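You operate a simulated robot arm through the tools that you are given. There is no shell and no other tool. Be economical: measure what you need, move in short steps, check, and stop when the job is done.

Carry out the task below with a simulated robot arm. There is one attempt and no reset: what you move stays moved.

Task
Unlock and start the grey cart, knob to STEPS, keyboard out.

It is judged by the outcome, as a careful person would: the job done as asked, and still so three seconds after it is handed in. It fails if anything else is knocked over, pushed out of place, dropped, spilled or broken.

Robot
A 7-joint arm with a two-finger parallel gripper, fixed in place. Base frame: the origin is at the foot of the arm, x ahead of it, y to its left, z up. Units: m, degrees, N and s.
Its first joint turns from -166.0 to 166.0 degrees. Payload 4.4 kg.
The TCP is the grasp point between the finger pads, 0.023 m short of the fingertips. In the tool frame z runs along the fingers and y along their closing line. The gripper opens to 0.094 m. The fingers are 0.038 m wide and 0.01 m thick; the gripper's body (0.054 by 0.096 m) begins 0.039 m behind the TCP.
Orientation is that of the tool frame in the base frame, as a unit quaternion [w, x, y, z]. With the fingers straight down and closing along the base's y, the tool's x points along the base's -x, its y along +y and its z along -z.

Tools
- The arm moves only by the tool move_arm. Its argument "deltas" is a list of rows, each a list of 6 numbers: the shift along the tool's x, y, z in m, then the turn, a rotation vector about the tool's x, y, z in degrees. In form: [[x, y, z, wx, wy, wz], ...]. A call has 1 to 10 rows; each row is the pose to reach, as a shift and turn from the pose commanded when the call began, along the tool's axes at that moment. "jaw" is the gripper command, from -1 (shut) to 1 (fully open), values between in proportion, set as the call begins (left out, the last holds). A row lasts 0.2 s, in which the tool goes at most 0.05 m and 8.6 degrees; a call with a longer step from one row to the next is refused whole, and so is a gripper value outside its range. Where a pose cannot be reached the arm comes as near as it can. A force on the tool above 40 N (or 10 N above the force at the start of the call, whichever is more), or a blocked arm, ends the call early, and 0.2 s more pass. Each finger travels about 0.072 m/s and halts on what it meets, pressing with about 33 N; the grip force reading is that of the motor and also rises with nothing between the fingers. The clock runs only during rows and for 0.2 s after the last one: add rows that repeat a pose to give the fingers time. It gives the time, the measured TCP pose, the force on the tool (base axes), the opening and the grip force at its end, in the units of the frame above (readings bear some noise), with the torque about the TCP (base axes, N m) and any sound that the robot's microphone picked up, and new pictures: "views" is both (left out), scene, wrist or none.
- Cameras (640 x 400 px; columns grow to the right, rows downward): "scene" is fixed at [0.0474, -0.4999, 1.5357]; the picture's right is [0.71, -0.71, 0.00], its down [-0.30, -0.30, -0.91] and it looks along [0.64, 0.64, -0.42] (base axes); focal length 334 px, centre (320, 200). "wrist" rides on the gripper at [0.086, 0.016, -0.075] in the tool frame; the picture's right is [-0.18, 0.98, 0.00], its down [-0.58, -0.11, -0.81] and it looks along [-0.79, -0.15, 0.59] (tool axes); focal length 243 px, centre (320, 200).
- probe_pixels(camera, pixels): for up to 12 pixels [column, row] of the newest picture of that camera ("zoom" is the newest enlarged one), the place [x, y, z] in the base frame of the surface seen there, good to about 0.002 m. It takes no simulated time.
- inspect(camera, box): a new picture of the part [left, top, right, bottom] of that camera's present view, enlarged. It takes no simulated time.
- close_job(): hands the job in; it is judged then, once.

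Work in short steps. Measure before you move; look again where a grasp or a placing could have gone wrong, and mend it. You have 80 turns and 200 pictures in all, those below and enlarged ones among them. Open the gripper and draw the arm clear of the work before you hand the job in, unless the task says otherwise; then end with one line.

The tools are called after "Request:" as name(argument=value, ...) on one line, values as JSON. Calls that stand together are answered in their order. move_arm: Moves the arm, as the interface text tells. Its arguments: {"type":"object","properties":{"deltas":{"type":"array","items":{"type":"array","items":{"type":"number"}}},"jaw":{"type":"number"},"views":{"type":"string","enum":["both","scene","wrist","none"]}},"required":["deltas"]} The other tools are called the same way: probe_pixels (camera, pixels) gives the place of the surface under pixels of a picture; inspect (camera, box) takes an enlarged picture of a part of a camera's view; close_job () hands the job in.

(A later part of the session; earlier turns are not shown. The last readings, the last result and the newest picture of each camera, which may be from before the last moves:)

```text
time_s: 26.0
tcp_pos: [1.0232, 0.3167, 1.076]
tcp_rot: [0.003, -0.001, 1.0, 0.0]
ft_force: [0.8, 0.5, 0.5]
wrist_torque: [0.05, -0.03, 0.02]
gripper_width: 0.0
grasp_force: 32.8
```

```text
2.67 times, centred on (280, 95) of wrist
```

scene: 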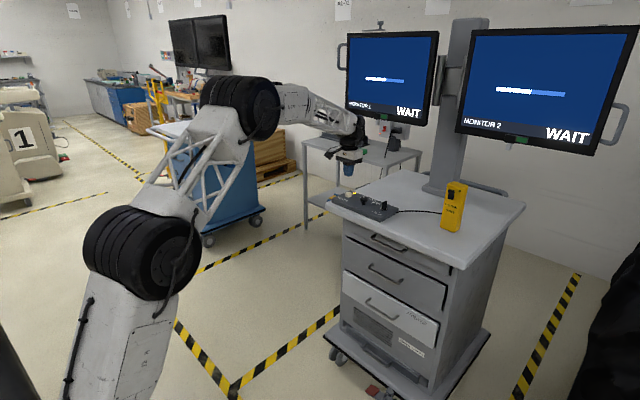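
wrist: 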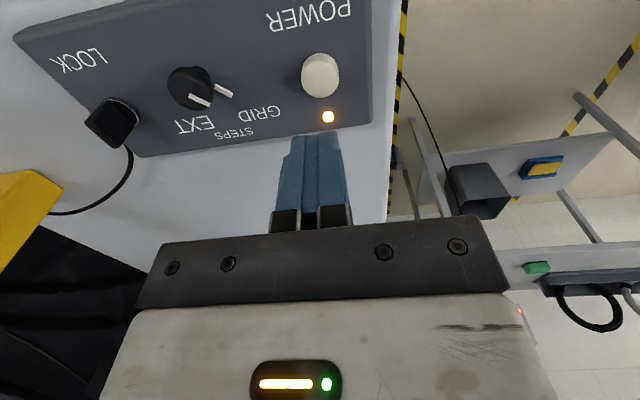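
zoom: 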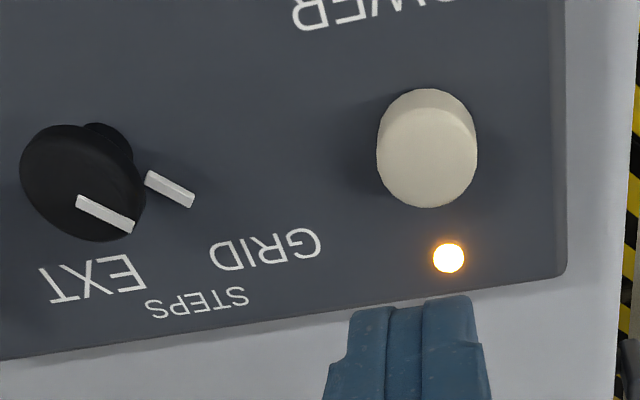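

The LED is amber and the screens show a WAIT bar while booting. I move above the knob with the jaws open and look again.

Request:
move_arm(deltas=[[0.003, -0.03, 0, 0, 0, 0], [0.006, -0.06, 0, 0, 0, 0], [0.01, -0.093, 0, 0, 0, 0], [0.01, -0.093, 0, 0, 0, 0], [0.01, -0.093, 0, 0, 0, 0], [0.01, -0.093, 0, 0, 0, 0], [0.01, -0.093, 0, 0, 0, 0], [0.01, -0.093, 0, 0, 0, 0], [0.01, -0.093, 0, 0, 0, 0], [0.01, -0.093, 0, 0, 0, 0]], jaw=1)

Request:
inspect(camera="scene", box=[330, 10, 640, 210])

```text
time_s: 28.2
tcp_pos: [1.0123, 0.2228, 1.0747]
tcp_rot: [0.002, -0.001, 1.0, -0.001]
ft_force: [0.3, 0.0, 0.2]
wrist_torque: [0.0, -0.01, 0.01]
gripper_width: 0.0941
grasp_force: 0.1
```

scene: 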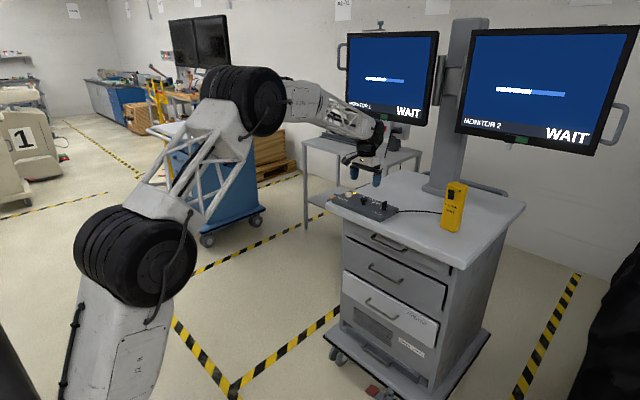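
wrist: 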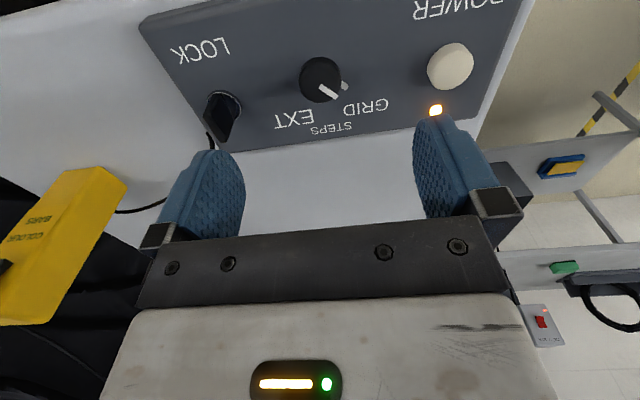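

```text
2.00 times, centred on (485, 110) of scene
```

zoom: 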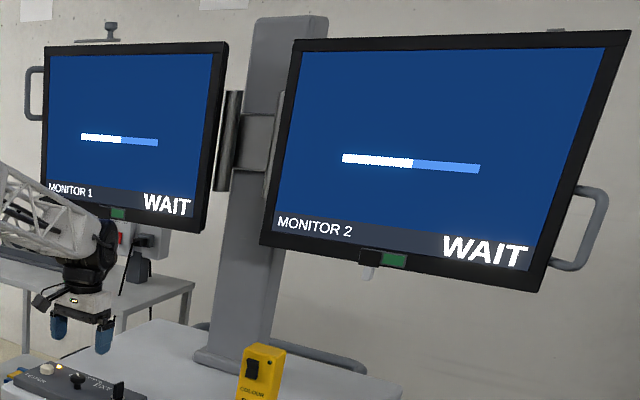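

Still booting. I descend around the knob with the jaws open and let time pass.

Request:
move_arm(deltas=[[0, 0.001, 0.04, 0, 0, 0], [0, 0.001, 0.075, 0, 0, 0], [0, 0.001, 0.075, 0, 0, 0], [0, 0.001, 0.075, 0, 0, 0], [0, 0.001, 0.075, 0, 0, 0], [0, 0.001, 0.075, 0, 0, 0], [0, 0.001, 0.075, 0, 0, 0], [0, 0.001, 0.075, 0, 0, 0], [0, 0.001, 0.075, 0, 0, 0], [0, 0.001, 0.075, 0, 0, 0]])

```text
time_s: 30.4
tcp_pos: [1.0145, 0.225, 1.0003]
tcp_rot: [0.002, -0.001, 1.0, -0.001]
ft_force: [-0.6, -0.6, -0.2]
wrist_torque: [-0.03, 0.02, -0.02]
gripper_width: 0.0942
grasp_force: 0.0
```

scene: 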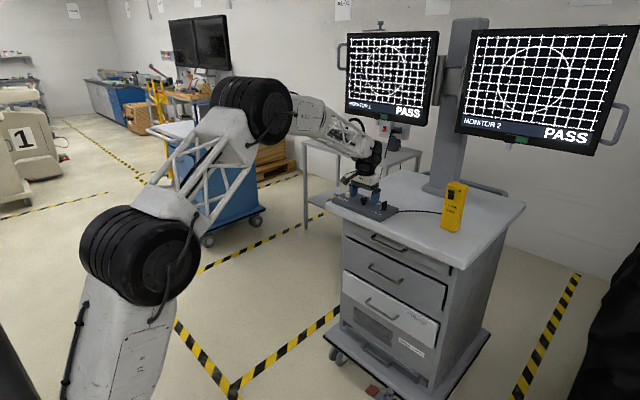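
wrist: 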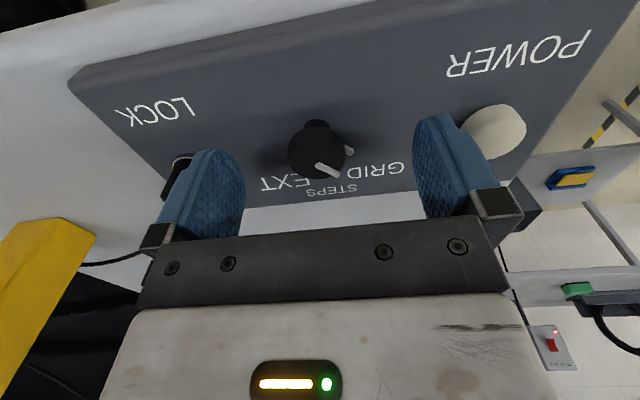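

The screens show the grid and PASS, so the cart has started. I grip the knob.

Request:
move_arm(deltas=[[0, 0, 0, 0, 0, 0], [0, 0, 0, 0, 0, 0], [0, 0, 0, 0, 0, 0], [0, 0, 0, 0, 0, 0]], jaw=-1, views="wrist")

```text
time_s: 31.4
tcp_pos: [1.0136, 0.2235, 1.001]
tcp_rot: [0.002, -0.001, 1.0, -0.001]
ft_force: [-5.9, -27.2, 0.9]
wrist_torque: [-0.58, 0.27, 0.01]
gripper_width: 0.0296
grasp_force: 44.9
```

wrist: 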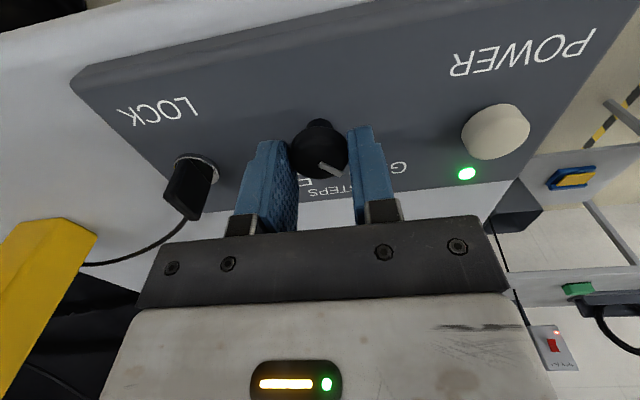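

The LED is green. I turn the knob clockwise (from GRID to STEPS) in 5° rows, shifting y by -2 mm to ease the side force.

Request:
move_arm(deltas=[[0, -0.002, 0, 0, 0, 5], [0, -0.002, 0, 0, 0, 10], [0, -0.002, 0, 0, 0, 15], [0, -0.002, 0, 0, 0, 20], [0, -0.002, 0, 0, 0, 25], [0, -0.002, 0, 0, 0, 30]])

```text
time_s: 32.3
tcp_pos: [1.014, 0.2226, 1.0015]
tcp_rot: [0.004, 0.134, 0.991, -0.001]
ft_force: [10.7, 2.2, -4.3]
wrist_torque: [-0.07, -0.74, -0.03]
gripper_width: 0.0296
grasp_force: 44.8
stopped in row 4: the force on the tool passed its limit at 41 N (the readings are from after the stop); the commanded pose is now the measured one
```

scene: 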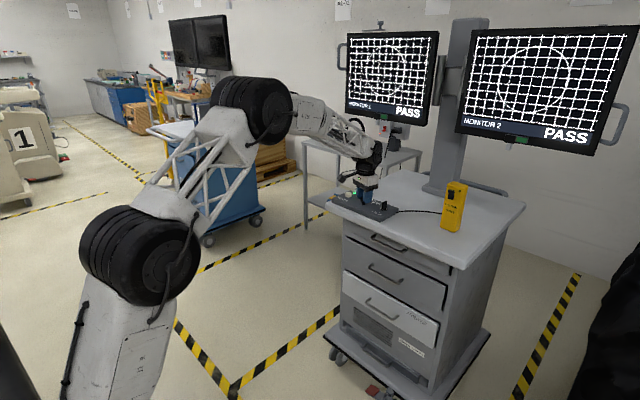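
wrist: 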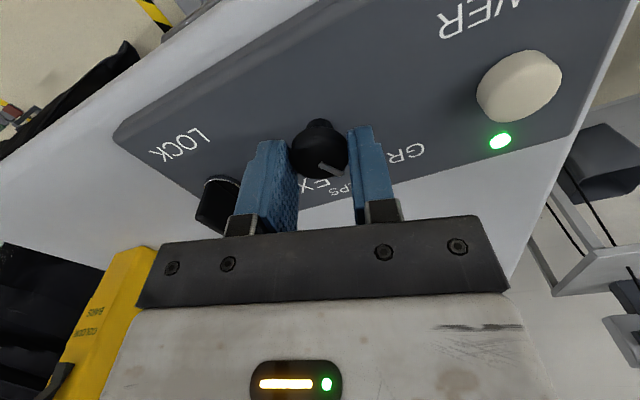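

About 15.5° turned and the pointer follows. I continue for another 30°.

Request:
move_arm(deltas=[[0.0005, 0, 0, 0, 0, 4], [0.0005, 0, 0, 0, 0, 8], [0.0005, 0, 0, 0, 0, 12], [0.0005, 0, 0, 0, 0, 16], [0.0005, 0, 0, 0, 0, 20], [0.0005, 0, 0, 0, 0, 24], [0.0005, 0, 0, 0, 0, 29]])

```text
time_s: 33.9
tcp_pos: [1.0132, 0.223, 1.0004]
tcp_rot: [0.003, 0.379, 0.925, 0.001]
ft_force: [33.0, 5.5, -7.2]
wrist_torque: [0.12, -0.59, -0.02]
gripper_width: 0.0299
grasp_force: 45.0
```

scene: 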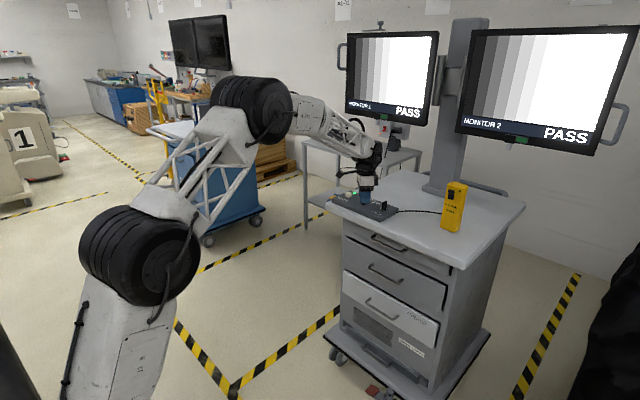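
wrist: 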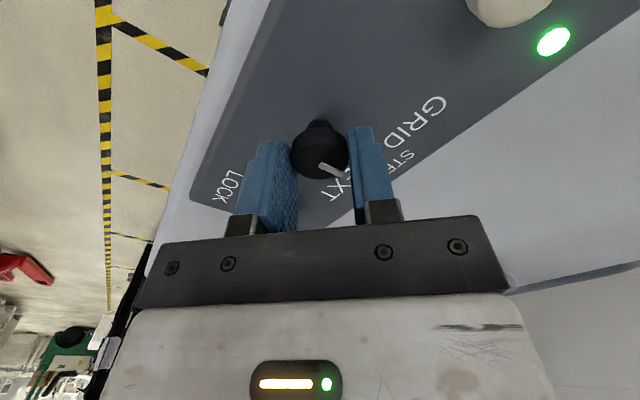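

The monitors show the grey steps. I release, lift, and check.

Request:
move_arm(deltas=[[0, 0, 0, 0, 0, 0], [0, 0, 0, 0, 0, 0], [0, 0, 0, 0, 0, 0], [0, 0, 0, 0, 0, 0], [0, 0, -0.05, 0, 0, -8], [0, 0, -0.1, 0, 0, -16], [0, 0, -0.13, 0, 0, -24], [0, 0, -0.13, 0, 0, -32], [0, 0, -0.13, 0, 0, -40], [0, 0, -0.13, 0, 0, -44.5]], jaw=1)

Request:
inspect(camera="wrist", box=[200, 20, 420, 170])

```text
time_s: 36.1
tcp_pos: [1.0138, 0.2231, 1.1305]
tcp_rot: [0.003, -0.002, 1.0, -0.001]
ft_force: [0.8, 0.0, 0.2]
wrist_torque: [0.01, 0.02, -0.03]
gripper_width: 0.094
grasp_force: 0.0
```

scene: 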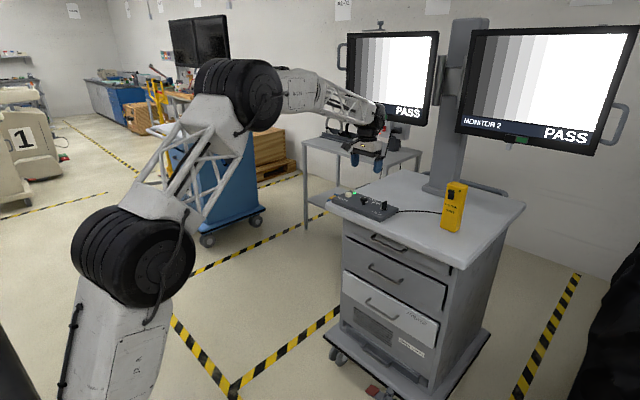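
wrist: 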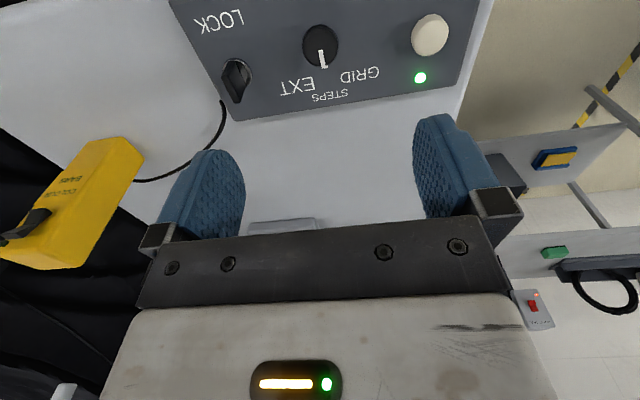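

```text
2.67 times, centred on (310, 95) of wrist
```

zoom: 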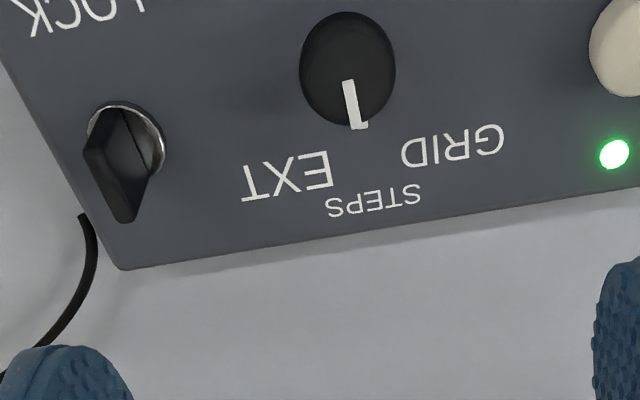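

Knob at STEPS, key unlocked, LED green. Next is the keyboard: I retreat and lower to view the drawers from the front.

Request:
move_arm(deltas=[[0.046, -0.01, 0, 0, 0, 0], [0.092, -0.02, 0, 0, 0, 0], [0.138, -0.03, 0, 0, 0, 0], [0.184, -0.04, 0, 0, 0, 0], [0.23, -0.05, 0, 0, 0, 0], [0.276, -0.06, 0, 0, 0, 0], [0.322, -0.07, 0, 0, 0, 0], [0.368, -0.08, 0, 0, 0, 0], [0.414, -0.09, 0, 0, 0, 0], [0.46, -0.1, 0, 0, 0, 0]], views="none")

Request:
move_arm(deltas=[[0, 0, 0.045, 0, 0, 0], [0, 0, 0.09, 0, 0, 0], [0, 0, 0.135, 0, 0, 0], [0, 0, 0.18, 0, 0, 0], [0, 0, 0.225, 0, 0, 0], [0, 0, 0.27, 0, 0, 0], [0, 0, 0.315, 0, 0, 0], [0, 0, 0.36, 0, 0, 0], [0, 0, 0.405, 0, 0, 0], [0, 0, 0.45, 0, 0, 0]])

```text
time_s: 38.3
tcp_pos: [0.5522, 0.1207, 1.1303]
tcp_rot: [0.003, 0.0, 1.0, 0.0]
ft_force: [-0.4, -0.5, -0.5]
wrist_torque: [0.0, -0.02, 0.0]
gripper_width: 0.094
grasp_force: 0.0
```

```text
time_s: 40.5
tcp_pos: [0.5573, 0.1208, 0.6798]
tcp_rot: [0.004, -0.001, 1.0, -0.001]
ft_force: [0.6, 0.0, 0.6]
wrist_torque: [0.03, 0.01, -0.01]
gripper_width: 0.0939
grasp_force: 0.0
```

scene: 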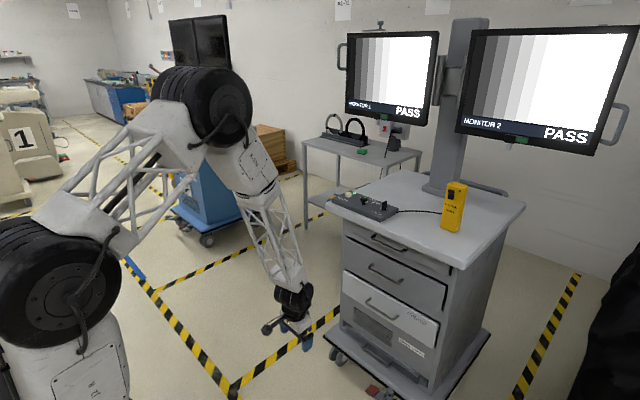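
wrist: 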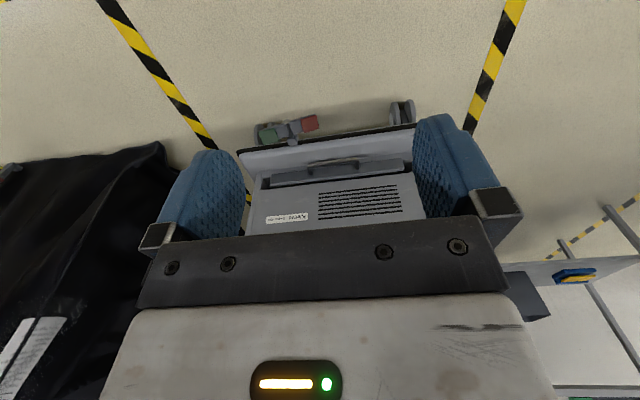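

I zoom on the bottom tray at (335,170).

Request:
inspect(camera="wrist", box=[235, 110, 435, 230])

Request:
inspect(camera="wrist", box=[375, 150, 425, 190])

Request:
probe_pixels(camera="wrist", pixels=[[335, 160], [335, 165], [335, 172], [335, 178], [335, 190], [310, 164], [358, 158], [400, 174], [265, 185], [270, 180], [407, 168]])

```text
3.20 times, centred on (335, 170) of wrist
```

zoom: 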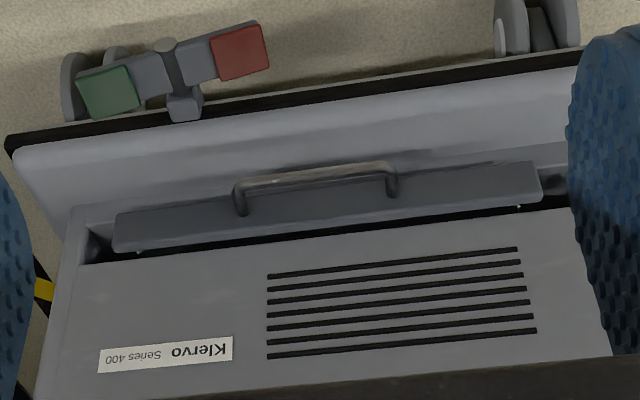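

```text
10.00 times, centred on (400, 170) of wrist
```

zoom: 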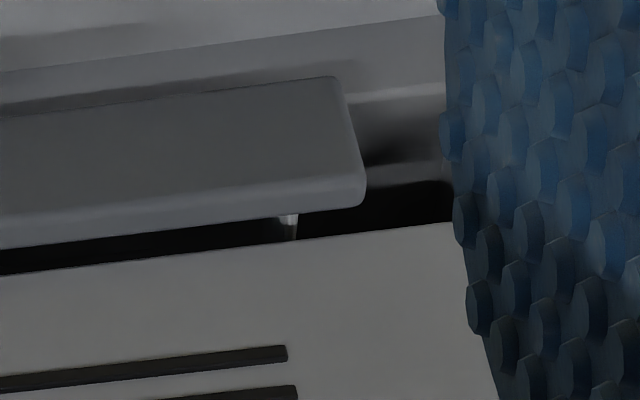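

```text
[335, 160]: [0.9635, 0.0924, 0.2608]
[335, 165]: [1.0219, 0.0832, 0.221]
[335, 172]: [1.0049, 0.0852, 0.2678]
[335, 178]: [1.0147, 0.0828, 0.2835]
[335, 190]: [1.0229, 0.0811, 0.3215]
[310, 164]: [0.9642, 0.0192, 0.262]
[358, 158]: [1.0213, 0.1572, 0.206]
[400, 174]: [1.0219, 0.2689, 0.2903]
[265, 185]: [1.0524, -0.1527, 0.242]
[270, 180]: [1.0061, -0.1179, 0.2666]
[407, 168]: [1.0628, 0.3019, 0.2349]
```

The bottom tray shows only rails behind its front. I want to peer into the upper drawers too, so I move closer, in front of the tabletop edge.

Request:
move_arm(deltas=[[0, 0, -0.045, 0, 0, 0], [0, 0, -0.09, 0, 0, 0], [0, 0, -0.135, 0, 0, 0], [-0.03, -0.005, -0.17, 0, 0, 0], [-0.06, -0.01, -0.2, 0, 0, 0], [-0.1, -0.015, -0.225, 0, 0, 0], [-0.145, -0.02, -0.225, 0, 0, 0], [-0.19, -0.02, -0.225, 0, 0, 0], [-0.235, -0.02, -0.225, 0, 0, 0], [-0.28, -0.02, -0.225, 0, 0, 0]], views="wrist")

Request:
inspect(camera="wrist", box=[160, 60, 460, 230])

```text
time_s: 42.7
tcp_pos: [0.8354, 0.1033, 0.9064]
tcp_rot: [0.004, -0.001, 1.0, -0.001]
ft_force: [-0.2, 0.6, 0.9]
wrist_torque: [0.03, 0.0, 0.02]
gripper_width: 0.0942
grasp_force: 0.1
```

wrist: 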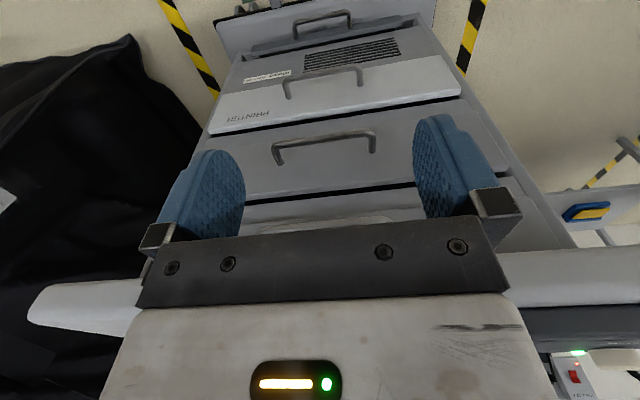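

```text
2.13 times, centred on (310, 145) of wrist
```

zoom: 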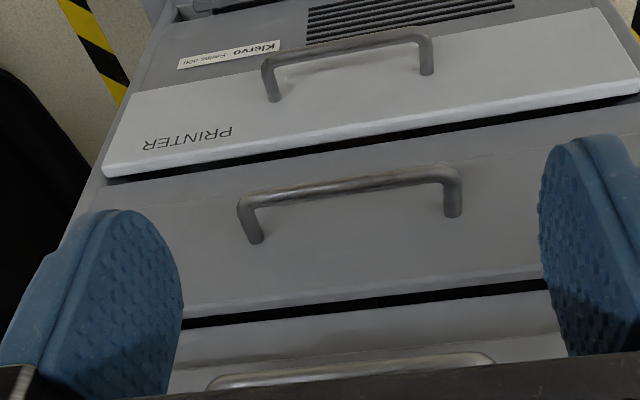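

I zoom into the gap above the second drawer and around the top drawer.

Request:
inspect(camera="wrist", box=[235, 180, 425, 230])

Request:
inspect(camera="scene", box=[435, 255, 475, 290])

Request:
inspect(camera="scene", box=[335, 215, 465, 275])

```text
3.37 times, centred on (330, 205) of wrist
```

zoom: 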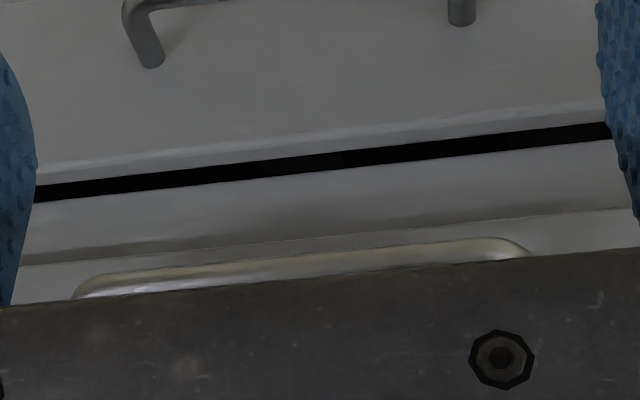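

```text
11.43 times, centred on (455, 272) of scene
```

zoom: 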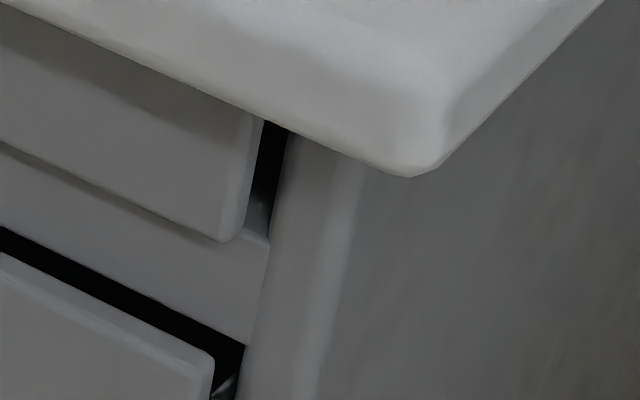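

```text
4.92 times, centred on (400, 245) of scene
```

zoom: 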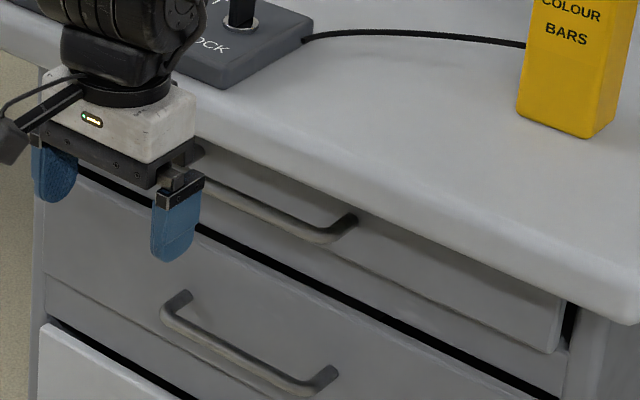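

The earlier, steeper view showed items in the second drawer. I raise by 0.16 m for a steep close look into that gap.

Request:
move_arm(deltas=[[0, 0, -0.04, 0, 0, 0], [0, 0, -0.08, 0, 0, 0], [0, 0, -0.12, 0, 0, 0], [0, 0, -0.15, 0, 0, 0]], views="wrist")

Request:
inspect(camera="wrist", box=[160, 80, 440, 230])

```text
time_s: 43.7
tcp_pos: [0.8326, 0.1018, 1.0566]
tcp_rot: [0.004, -0.001, 1.0, -0.002]
ft_force: [0.5, -0.4, -0.5]
wrist_torque: [0.0, -0.01, -0.01]
gripper_width: 0.0941
grasp_force: 0.0
```

wrist: 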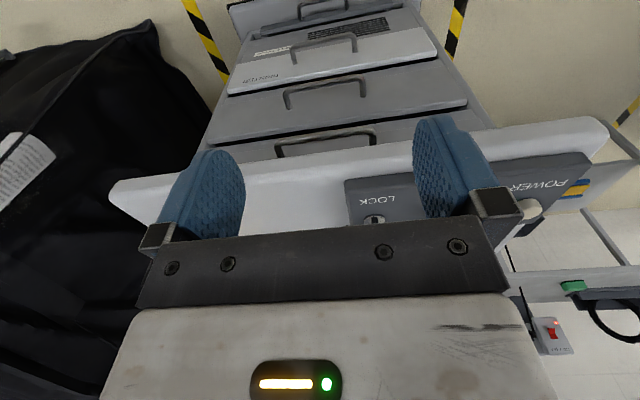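

```text
2.29 times, centred on (300, 155) of wrist
```

zoom: 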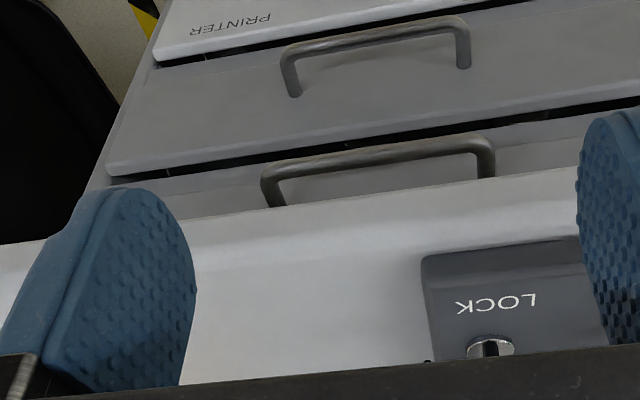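

Request:
inspect(camera="wrist", box=[210, 120, 330, 170])

Request:
inspect(camera="wrist", box=[280, 110, 420, 160])

Request:
probe_pixels(camera="wrist", pixels=[[260, 150], [310, 143], [390, 131], [325, 141], [340, 131], [278, 150], [325, 143], [374, 137], [285, 100], [363, 92], [325, 96]])

```text
5.33 times, centred on (270, 145) of wrist
```

zoom: 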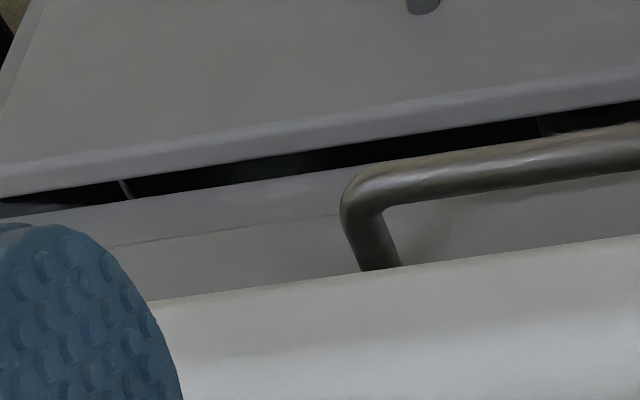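

```text
4.57 times, centred on (350, 135) of wrist
```

zoom: 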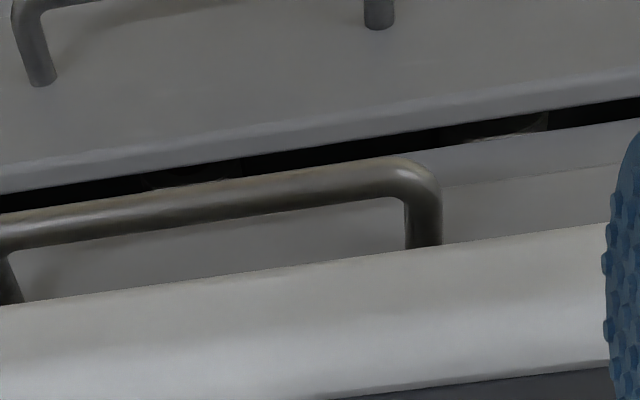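

```text
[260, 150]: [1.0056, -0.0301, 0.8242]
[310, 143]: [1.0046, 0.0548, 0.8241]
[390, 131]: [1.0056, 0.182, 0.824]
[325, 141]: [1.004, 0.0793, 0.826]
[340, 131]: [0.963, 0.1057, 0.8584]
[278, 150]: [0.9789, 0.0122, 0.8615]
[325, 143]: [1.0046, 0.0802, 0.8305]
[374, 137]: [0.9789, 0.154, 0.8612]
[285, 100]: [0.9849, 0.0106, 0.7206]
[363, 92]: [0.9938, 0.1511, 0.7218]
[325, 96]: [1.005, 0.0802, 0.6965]
```

Drawer 2 seems to hold rolls, so the keyboard is in the top drawer or bottom tray. I zoom hard on the light strip behind the bottom front from the scene camera.

Request:
inspect(camera="scene", box=[395, 350, 429, 378])

Request:
inspect(camera="scene", box=[350, 325, 400, 360])

Request:
probe_pixels(camera="zoom", pixels=[[320, 200], [330, 190], [340, 180]])

```text
14.29 times, centred on (412, 364) of scene
```

zoom: 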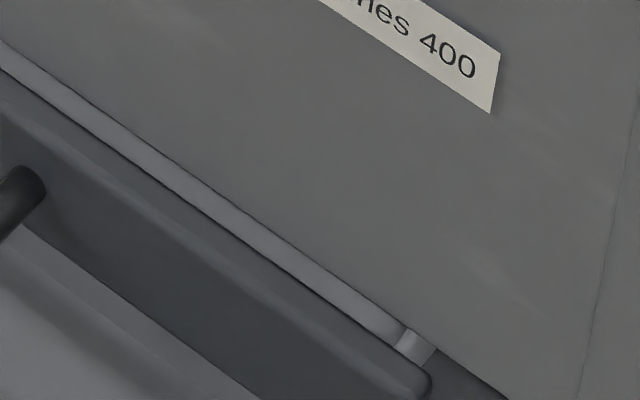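

```text
11.43 times, centred on (375, 342) of scene
```

zoom: 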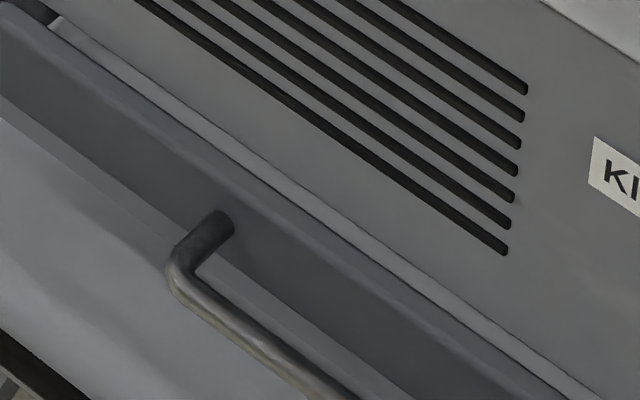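

```text
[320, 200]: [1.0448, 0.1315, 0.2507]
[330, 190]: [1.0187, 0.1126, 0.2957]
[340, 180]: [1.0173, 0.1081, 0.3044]
```

The light surface at z≈0.25 is just inside the bottom front. I go low and close in front of the bottom tray so I can probe its dark interior.

Request:
move_arm(deltas=[[0.04, 0, 0.01, 0, 0, 0], [0.08, 0, 0.03, 0, 0, 0], [0.12, 0, 0.05, 0, 0, 0], [0.152, 0, 0.08, 0, 0, 0], [0.152, 0, 0.13, 0, 0, 0], [0.152, 0, 0.18, 0, 0, 0], [0.152, 0, 0.23, 0, 0, 0], [0.152, 0, 0.28, 0, 0, 0], [0.152, 0, 0.33, 0, 0, 0], [0.152, 0, 0.38, 0, 0, 0]], views="none")

Request:
move_arm(deltas=[[0, 0, 0.04, 0, 0, 0], [0, 0, 0.08, 0, 0, 0], [0, 0, 0.12, 0, 0, 0], [0, 0, 0.16, 0, 0, 0], [0, 0, 0.19, 0, 0, 0]], views="wrist")

Request:
inspect(camera="wrist", box=[160, 90, 460, 230])

```text
time_s: 45.9
tcp_pos: [0.6873, 0.1002, 0.6759]
tcp_rot: [0.004, -0.001, 1.0, -0.001]
ft_force: [0.3, 0.0, 0.4]
wrist_torque: [-0.03, 0.01, 0.0]
gripper_width: 0.0939
grasp_force: 0.2
```

```text
time_s: 47.1
tcp_pos: [0.6867, 0.1003, 0.4853]
tcp_rot: [0.004, -0.001, 1.0, -0.002]
ft_force: [-0.6, -0.2, 0.4]
wrist_torque: [-0.01, 0.03, -0.01]
gripper_width: 0.0939
grasp_force: 0.0
```

wrist: 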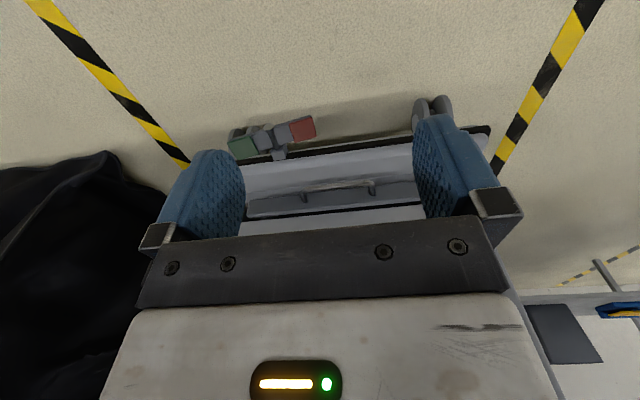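

```text
2.13 times, centred on (310, 160) of wrist
```

zoom: 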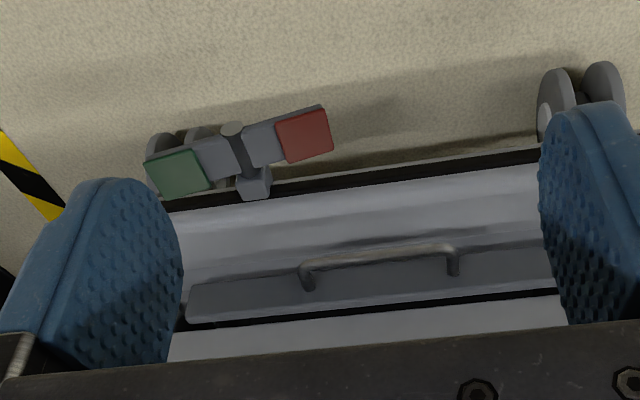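

Request:
inspect(camera="wrist", box=[240, 195, 330, 230])

Request:
inspect(camera="wrist", box=[320, 190, 420, 230])

Request:
probe_pixels(camera="zoom", pixels=[[100, 150], [100, 158], [100, 165], [100, 172], [300, 130], [300, 137], [300, 144], [300, 150], [500, 105], [500, 112], [500, 118], [500, 125]])

```text
7.11 times, centred on (285, 212) of wrist
```

zoom: 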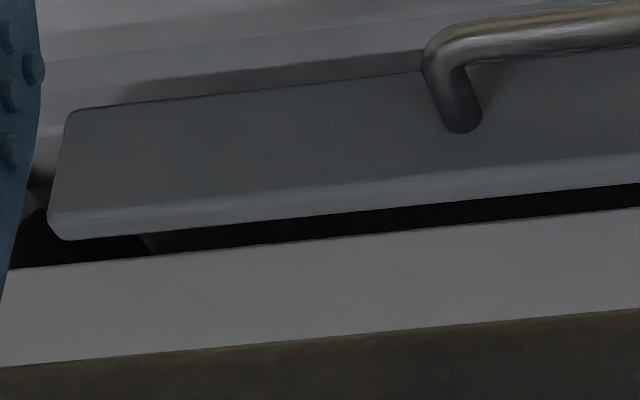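

```text
6.40 times, centred on (370, 210) of wrist
```

zoom: 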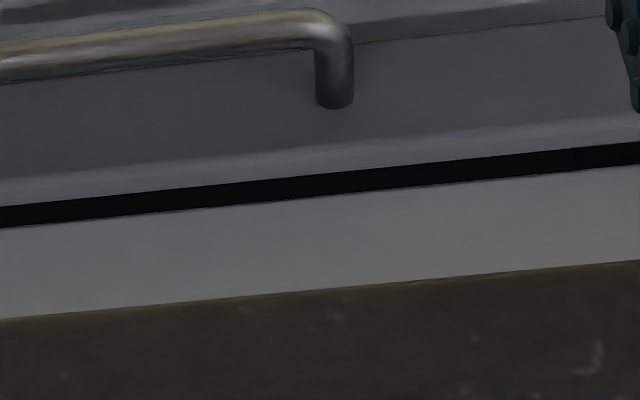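

```text
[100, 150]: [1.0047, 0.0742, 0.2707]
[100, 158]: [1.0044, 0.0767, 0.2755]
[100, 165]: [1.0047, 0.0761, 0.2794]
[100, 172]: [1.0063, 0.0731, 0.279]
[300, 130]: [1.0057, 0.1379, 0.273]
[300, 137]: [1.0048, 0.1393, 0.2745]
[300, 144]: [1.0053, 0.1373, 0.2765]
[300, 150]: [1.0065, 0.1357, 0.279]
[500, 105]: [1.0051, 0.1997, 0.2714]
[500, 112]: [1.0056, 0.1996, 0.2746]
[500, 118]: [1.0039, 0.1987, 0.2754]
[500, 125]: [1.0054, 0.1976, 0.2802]
```

The band itself lies lower in that zoom; I probe inside it.

Request:
probe_pixels(camera="zoom", pixels=[[60, 210], [60, 216], [150, 200], [150, 208], [250, 190], [250, 198], [350, 180], [350, 187], [450, 172], [450, 177], [550, 160], [550, 168]])

```text
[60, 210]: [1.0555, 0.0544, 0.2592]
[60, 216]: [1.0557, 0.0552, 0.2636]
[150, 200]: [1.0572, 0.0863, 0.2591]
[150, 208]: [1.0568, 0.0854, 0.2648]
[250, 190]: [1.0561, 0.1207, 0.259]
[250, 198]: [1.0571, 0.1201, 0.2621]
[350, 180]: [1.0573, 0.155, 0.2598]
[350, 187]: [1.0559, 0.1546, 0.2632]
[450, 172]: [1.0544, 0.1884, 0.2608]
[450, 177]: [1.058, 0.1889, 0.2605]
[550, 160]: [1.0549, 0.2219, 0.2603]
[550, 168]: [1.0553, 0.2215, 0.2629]
```

There's a wide vertical face at x≈1.056 inside the bottom tray, something resting on it. I pitch the tool forward 25° and drop to look through the slot at a flatter angle.

Request:
move_arm(deltas=[[0, 0, 0.04, 0, -6, 0], [0, 0, 0.08, 0, -12, 0], [0, 0, 0.12, 0, -18, 0], [0, 0, 0.16, 0, -25, 0]], views="wrist")

Request:
inspect(camera="wrist", box=[220, 100, 440, 230])

```text
time_s: 48.1
tcp_pos: [0.6706, 0.087, 0.3445]
tcp_rot: [0.143, 0.069, 0.987, -0.034]
ft_force: [3.2, 0.6, 0.2]
wrist_torque: [0.01, 0.14, -0.05]
gripper_width: 0.0941
grasp_force: 0.1
out of reach, approached as far as the arm can: row 3, 4
```

wrist: 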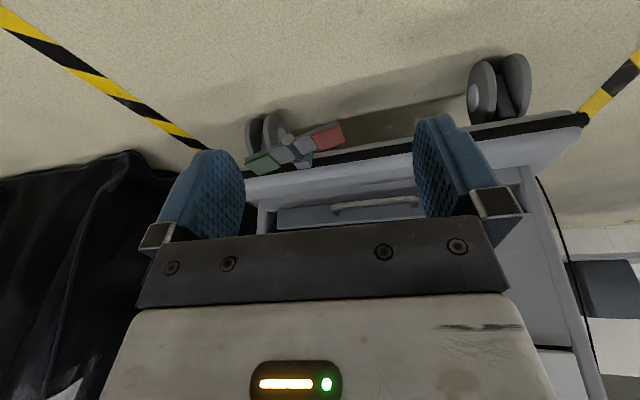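

```text
2.91 times, centred on (330, 165) of wrist
```

zoom: 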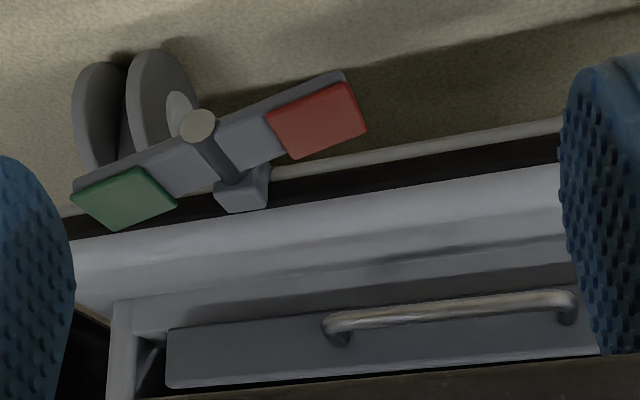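

The arm can't get lower in this pose, and the pull-out directly under the worktop is the natural, reachable keyboard place. I'll test that drawer first, so I back up and rise to its height.

Request:
move_arm(deltas=[[0, 0, -0.045, -1, 4, -2], [0, 0, -0.09, -2, 8, -4], [0, 0, -0.14, -3, 12, -6], [0, 0, -0.19, -3.9, 16.4, -7.9], [0, 0, -0.24, -3.9, 16.4, -7.9], [0, 0, -0.29, -3.9, 16.4, -7.9], [0, 0, -0.34, -3.9, 16.4, -7.9], [0, 0, -0.39, -3.9, 16.4, -7.9], [0, 0, -0.44, -3.9, 16.4, -7.9], [0, 0, -0.49, -3.9, 16.4, -7.9]], views="none")

```text
time_s: 50.3
tcp_pos: [0.5129, 0.1201, 0.8063]
tcp_rot: [0.034, -0.067, 0.997, -0.005]
ft_force: [0.9, 0.0, 0.3]
wrist_torque: [-0.01, 0.02, 0.0]
gripper_width: 0.0943
grasp_force: 0.0
```

I rotate towards "pointing forward, closing vertically" while moving in front of the top handle (bar at x≈0.963, z≈0.861).

Request:
move_arm(deltas=[[-0.015, 0, -0.005, -4.4, -5.0, 5.3], [-0.03, 0, -0.01, -8.7, -9.9, 10.7], [-0.045, 0, -0.015, -13.1, -14.9, 16.0], [-0.06, 0, -0.02, -17.5, -19.9, 21.4], [-0.075, 0, -0.025, -21.8, -24.8, 26.7], [-0.09, 0, -0.03, -26.2, -29.8, 32.1], [-0.105, 0, -0.035, -30.6, -34.8, 37.4], [-0.12, 0, -0.04, -34.9, -39.7, 42.7], [-0.135, 0, -0.045, -39.3, -44.7, 48.1], [-0.15, 0, -0.05, -43.7, -49.7, 53.4]], views="scene")

```text
time_s: 52.5
tcp_pos: [0.6569, 0.1385, 0.8661]
tcp_rot: [0.399, 0.359, 0.752, 0.383]
ft_force: [0.3, 0.7, -0.7]
wrist_torque: [-0.03, 0.02, 0.04]
gripper_width: 0.094
grasp_force: 0.1
```

scene: 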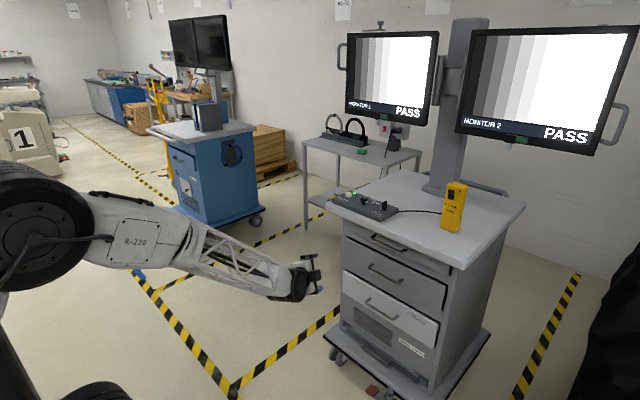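

Remaining rotation is about 38°; I finish it and set the jaw to about 42 mm.

Request:
move_arm(deltas=[[0, 0, 0, -3.8, -4.4, 4.8], [0, 0, 0, -7.7, -8.8, 9.5], [0, 0, 0, -11.5, -13.2, 14.3], [0, 0, 0, -15.4, -17.6, 19.0], [0, 0, 0, -19.2, -22, 23.8], [0, 0, 0, -19.2, -22, 23.8]], jaw=-0.1)

```text
time_s: 53.9
tcp_pos: [0.6642, -0.0053, 0.8935]
tcp_rot: [0.456, 0.469, 0.546, 0.524]
ft_force: [0.2, 0.5, 0.6]
wrist_torque: [0.0, -0.01, -0.04]
gripper_width: 0.0422
grasp_force: 0.0
out of reach, approached as far as the arm can: row 1, 2, 3, 4, 5, 6
```

scene: 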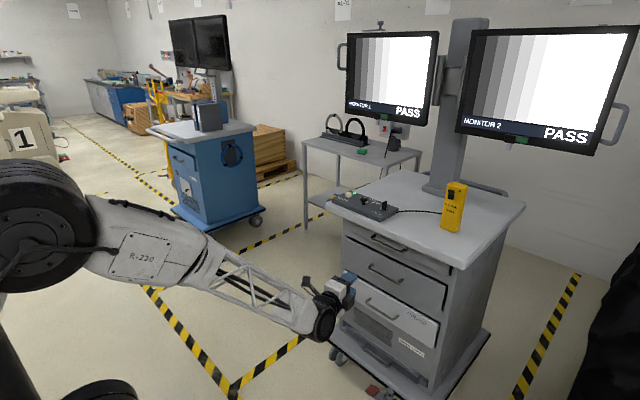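
wrist: 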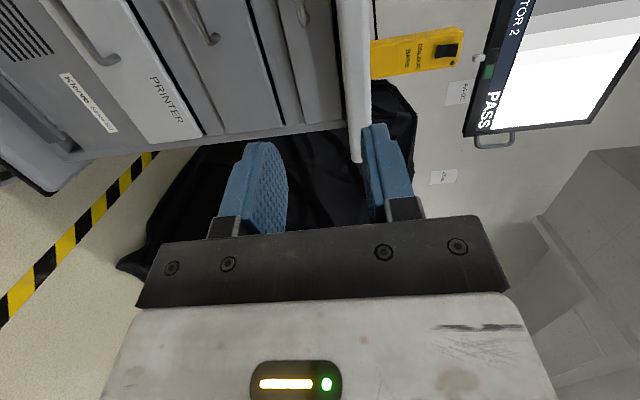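

The tool is pointing forward (yawed 8° left) with the closing line vertical, which is good enough for a bar. I move in to x≈0.90 in front of the handle and check.

Request:
move_arm(deltas=[[0.015, -0.01, 0.03, 0, 0, 0], [0.03, -0.02, 0.07, 0, 0, 0], [0.045, -0.0235, 0.11, 0, 0, 0], [0.053, -0.0235, 0.15, 0, 0, 0], [0.053, -0.0235, 0.19, 0, 0, 0], [0.053, -0.0235, 0.225, 0, 0, 0], [0.053, -0.0235, 0.225, 0, 0, 0]])

```text
time_s: 55.5
tcp_pos: [0.8828, 0.0425, 0.8658]
tcp_rot: [0.437, 0.456, 0.562, 0.534]
ft_force: [-0.3, -0.1, 0.1]
wrist_torque: [0.01, -0.02, 0.03]
gripper_width: 0.0421
grasp_force: 0.0
out of reach, approached as far as the arm can: row 1, 2, 3, 4, 5, 6, 7
```

scene: 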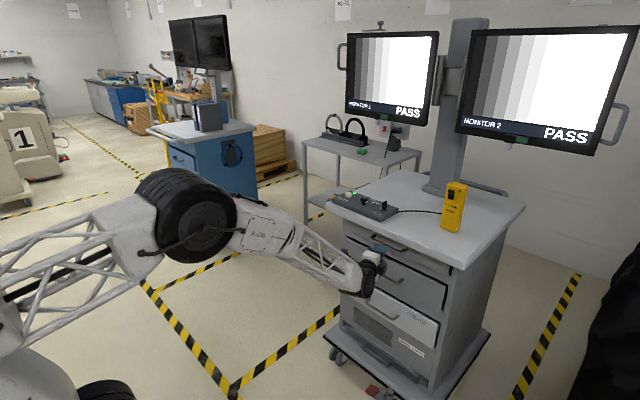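
wrist: 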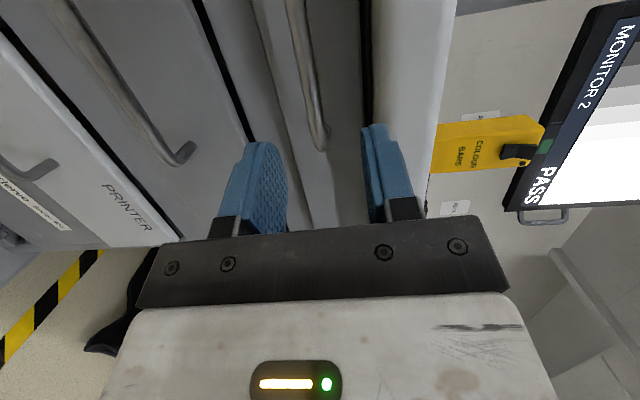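

The bar passes between the fingers at (310,90). I probe it to confirm height, then will advance.

Request:
probe_pixels(camera="wrist", pixels=[[296, 30], [305, 70], [313, 110], [318, 135], [370, 100], [385, 100], [300, 190]])

```text
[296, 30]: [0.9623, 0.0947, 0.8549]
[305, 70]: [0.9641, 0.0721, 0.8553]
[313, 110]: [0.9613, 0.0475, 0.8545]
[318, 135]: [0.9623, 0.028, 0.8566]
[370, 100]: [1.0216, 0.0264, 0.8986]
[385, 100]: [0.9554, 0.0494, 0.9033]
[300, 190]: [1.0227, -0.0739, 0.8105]
```

The bar centre is at z≈0.857. I advance 85 mm along the fingers and 5 mm lower.

Request:
move_arm(deltas=[[0, -0.005, 0.025, 0, 0, 0], [0, -0.005, 0.05, 0, 0, 0], [0, -0.005, 0.075, 0, 0, 0], [0, -0.005, 0.086, 0, 0, 0], [0, -0.005, 0.086, 0, 0, 0]])

```text
time_s: 56.7
tcp_pos: [0.9657, 0.0597, 0.8558]
tcp_rot: [0.436, 0.454, 0.564, 0.535]
ft_force: [0.5, -0.2, -0.1]
wrist_torque: [0.0, 0.03, 0.0]
gripper_width: 0.0424
grasp_force: 0.0
out of reach, approached as far as the arm can: row 3
```

scene: 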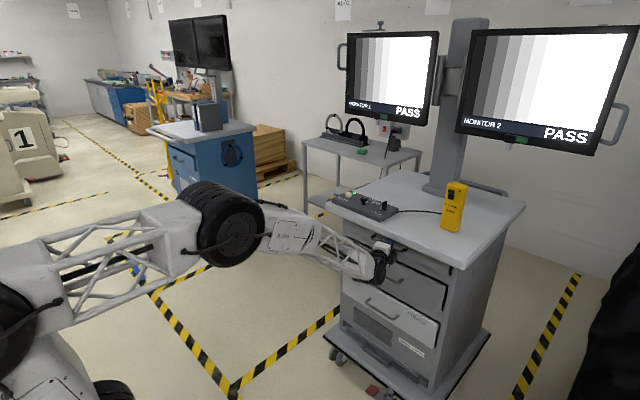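
wrist: 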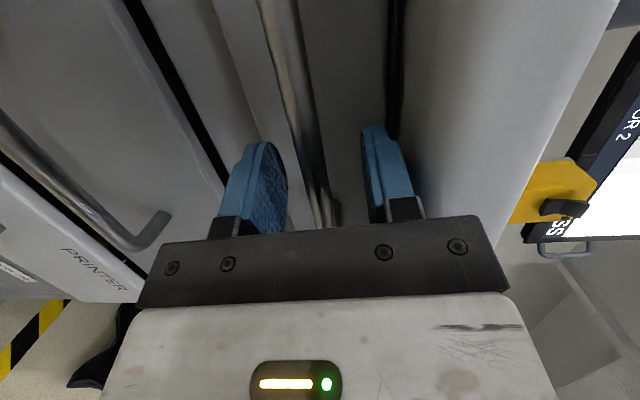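

The bar lies between the fingers. I close on it.

Request:
move_arm(deltas=[[0, 0, 0, 0, 0, 0], [0, 0, 0, 0, 0, 0], [0, 0, 0, 0, 0, 0]], jaw=-1, views="none")

```text
time_s: 57.5
tcp_pos: [0.9659, 0.0601, 0.855]
tcp_rot: [0.436, 0.455, 0.564, 0.534]
ft_force: [0.6, 1.3, -14.6]
wrist_torque: [1.74, 0.05, -0.35]
gripper_width: 0.0123
grasp_force: 44.9
```

Gripped (12.3 mm). I pull 60 mm straight along -x in small steps.

Request:
move_arm(deltas=[[0.003, -0.0015, -0.0147, 0, 0, 0], [0.006, -0.002, -0.0293, 0, 0, 0], [0.009, -0.003, -0.044, 0, 0, 0], [0.012, -0.0037, -0.0587, 0, 0, 0]])

Request:
inspect(camera="scene", box=[330, 190, 480, 290])

```text
time_s: 58.4
tcp_pos: [0.9188, 0.0592, 0.8546]
tcp_rot: [0.432, 0.452, 0.566, 0.536]
ft_force: [2.0, 10.3, 1.1]
wrist_torque: [1.85, -0.08, 0.29]
gripper_width: 0.0122
grasp_force: 45.1
out of reach, approached as far as the arm can: row 4
stopped in row 4: the force on the tool passed its limit at 44 N (the readings are from after the stop); the commanded pose is now the measured one
```

scene: 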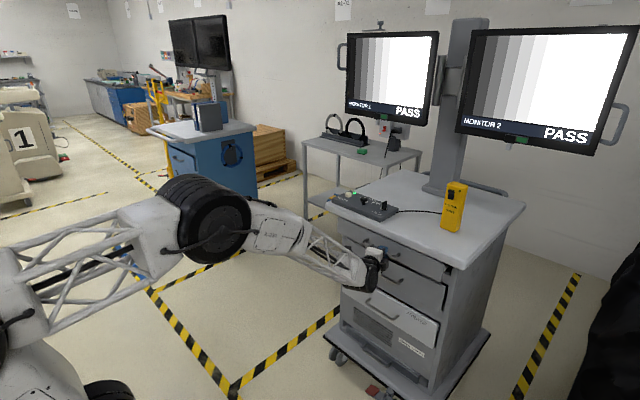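
wrist: 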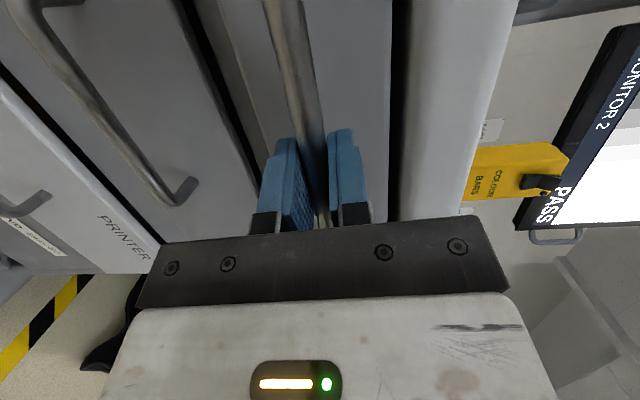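

```text
4.00 times, centred on (405, 240) of scene
```

zoom: 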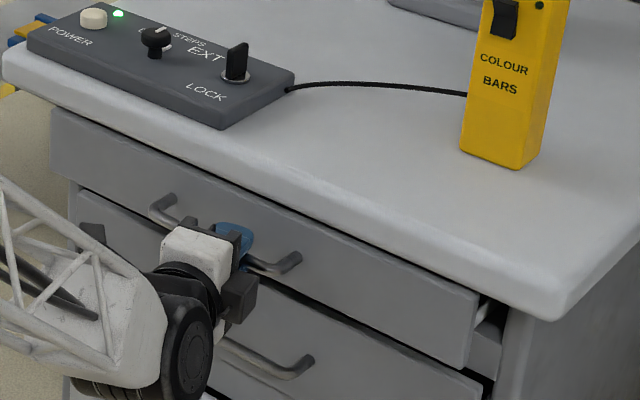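

The drawer came out 47 mm; the arm is near a wrist limit that pushes it sideways. I continue pulling in 20 mm rows while yawing slightly left to give the wrist room.

Request:
move_arm(deltas=[[0.0043, -0.001, -0.0195, 0, 1.5, 0], [0.0086, -0.002, -0.039, 0, 3, 0], [0.013, -0.003, -0.0584, 0, 4.5, 0], [0.0173, -0.004, -0.0779, 0, 6, 0], [0.0216, -0.005, -0.0974, 0, 7.5, 0]])

Request:
inspect(camera="scene", box=[330, 190, 480, 290])

```text
time_s: 59.5
tcp_pos: [0.8196, 0.0579, 0.8552]
tcp_rot: [0.394, 0.418, 0.594, 0.564]
ft_force: [1.8, 2.3, -8.9]
wrist_torque: [1.66, 0.11, -1.51]
gripper_width: 0.0123
grasp_force: 44.9
```

scene: 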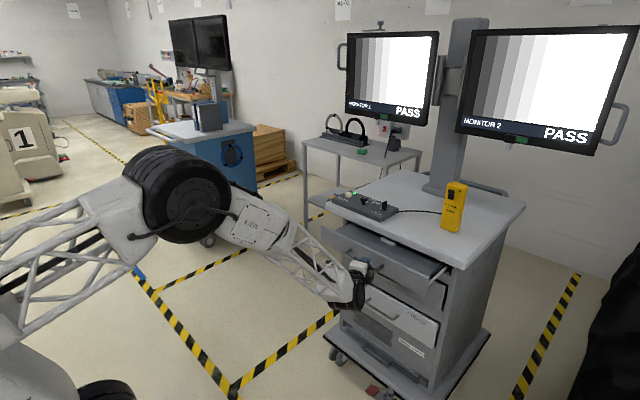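
wrist: 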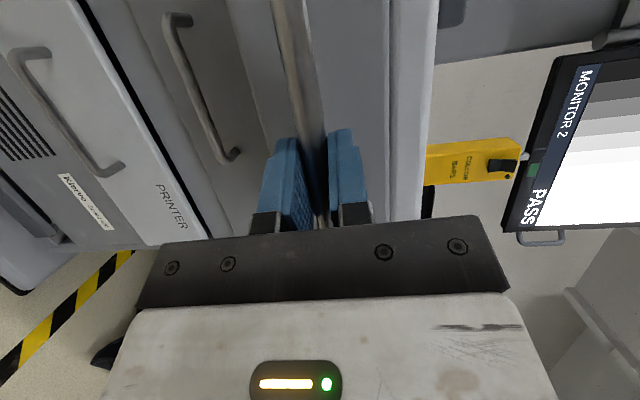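

```text
4.00 times, centred on (405, 240) of scene
```

zoom: 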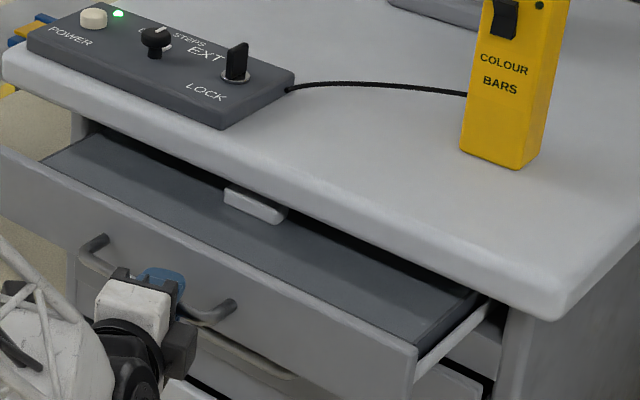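

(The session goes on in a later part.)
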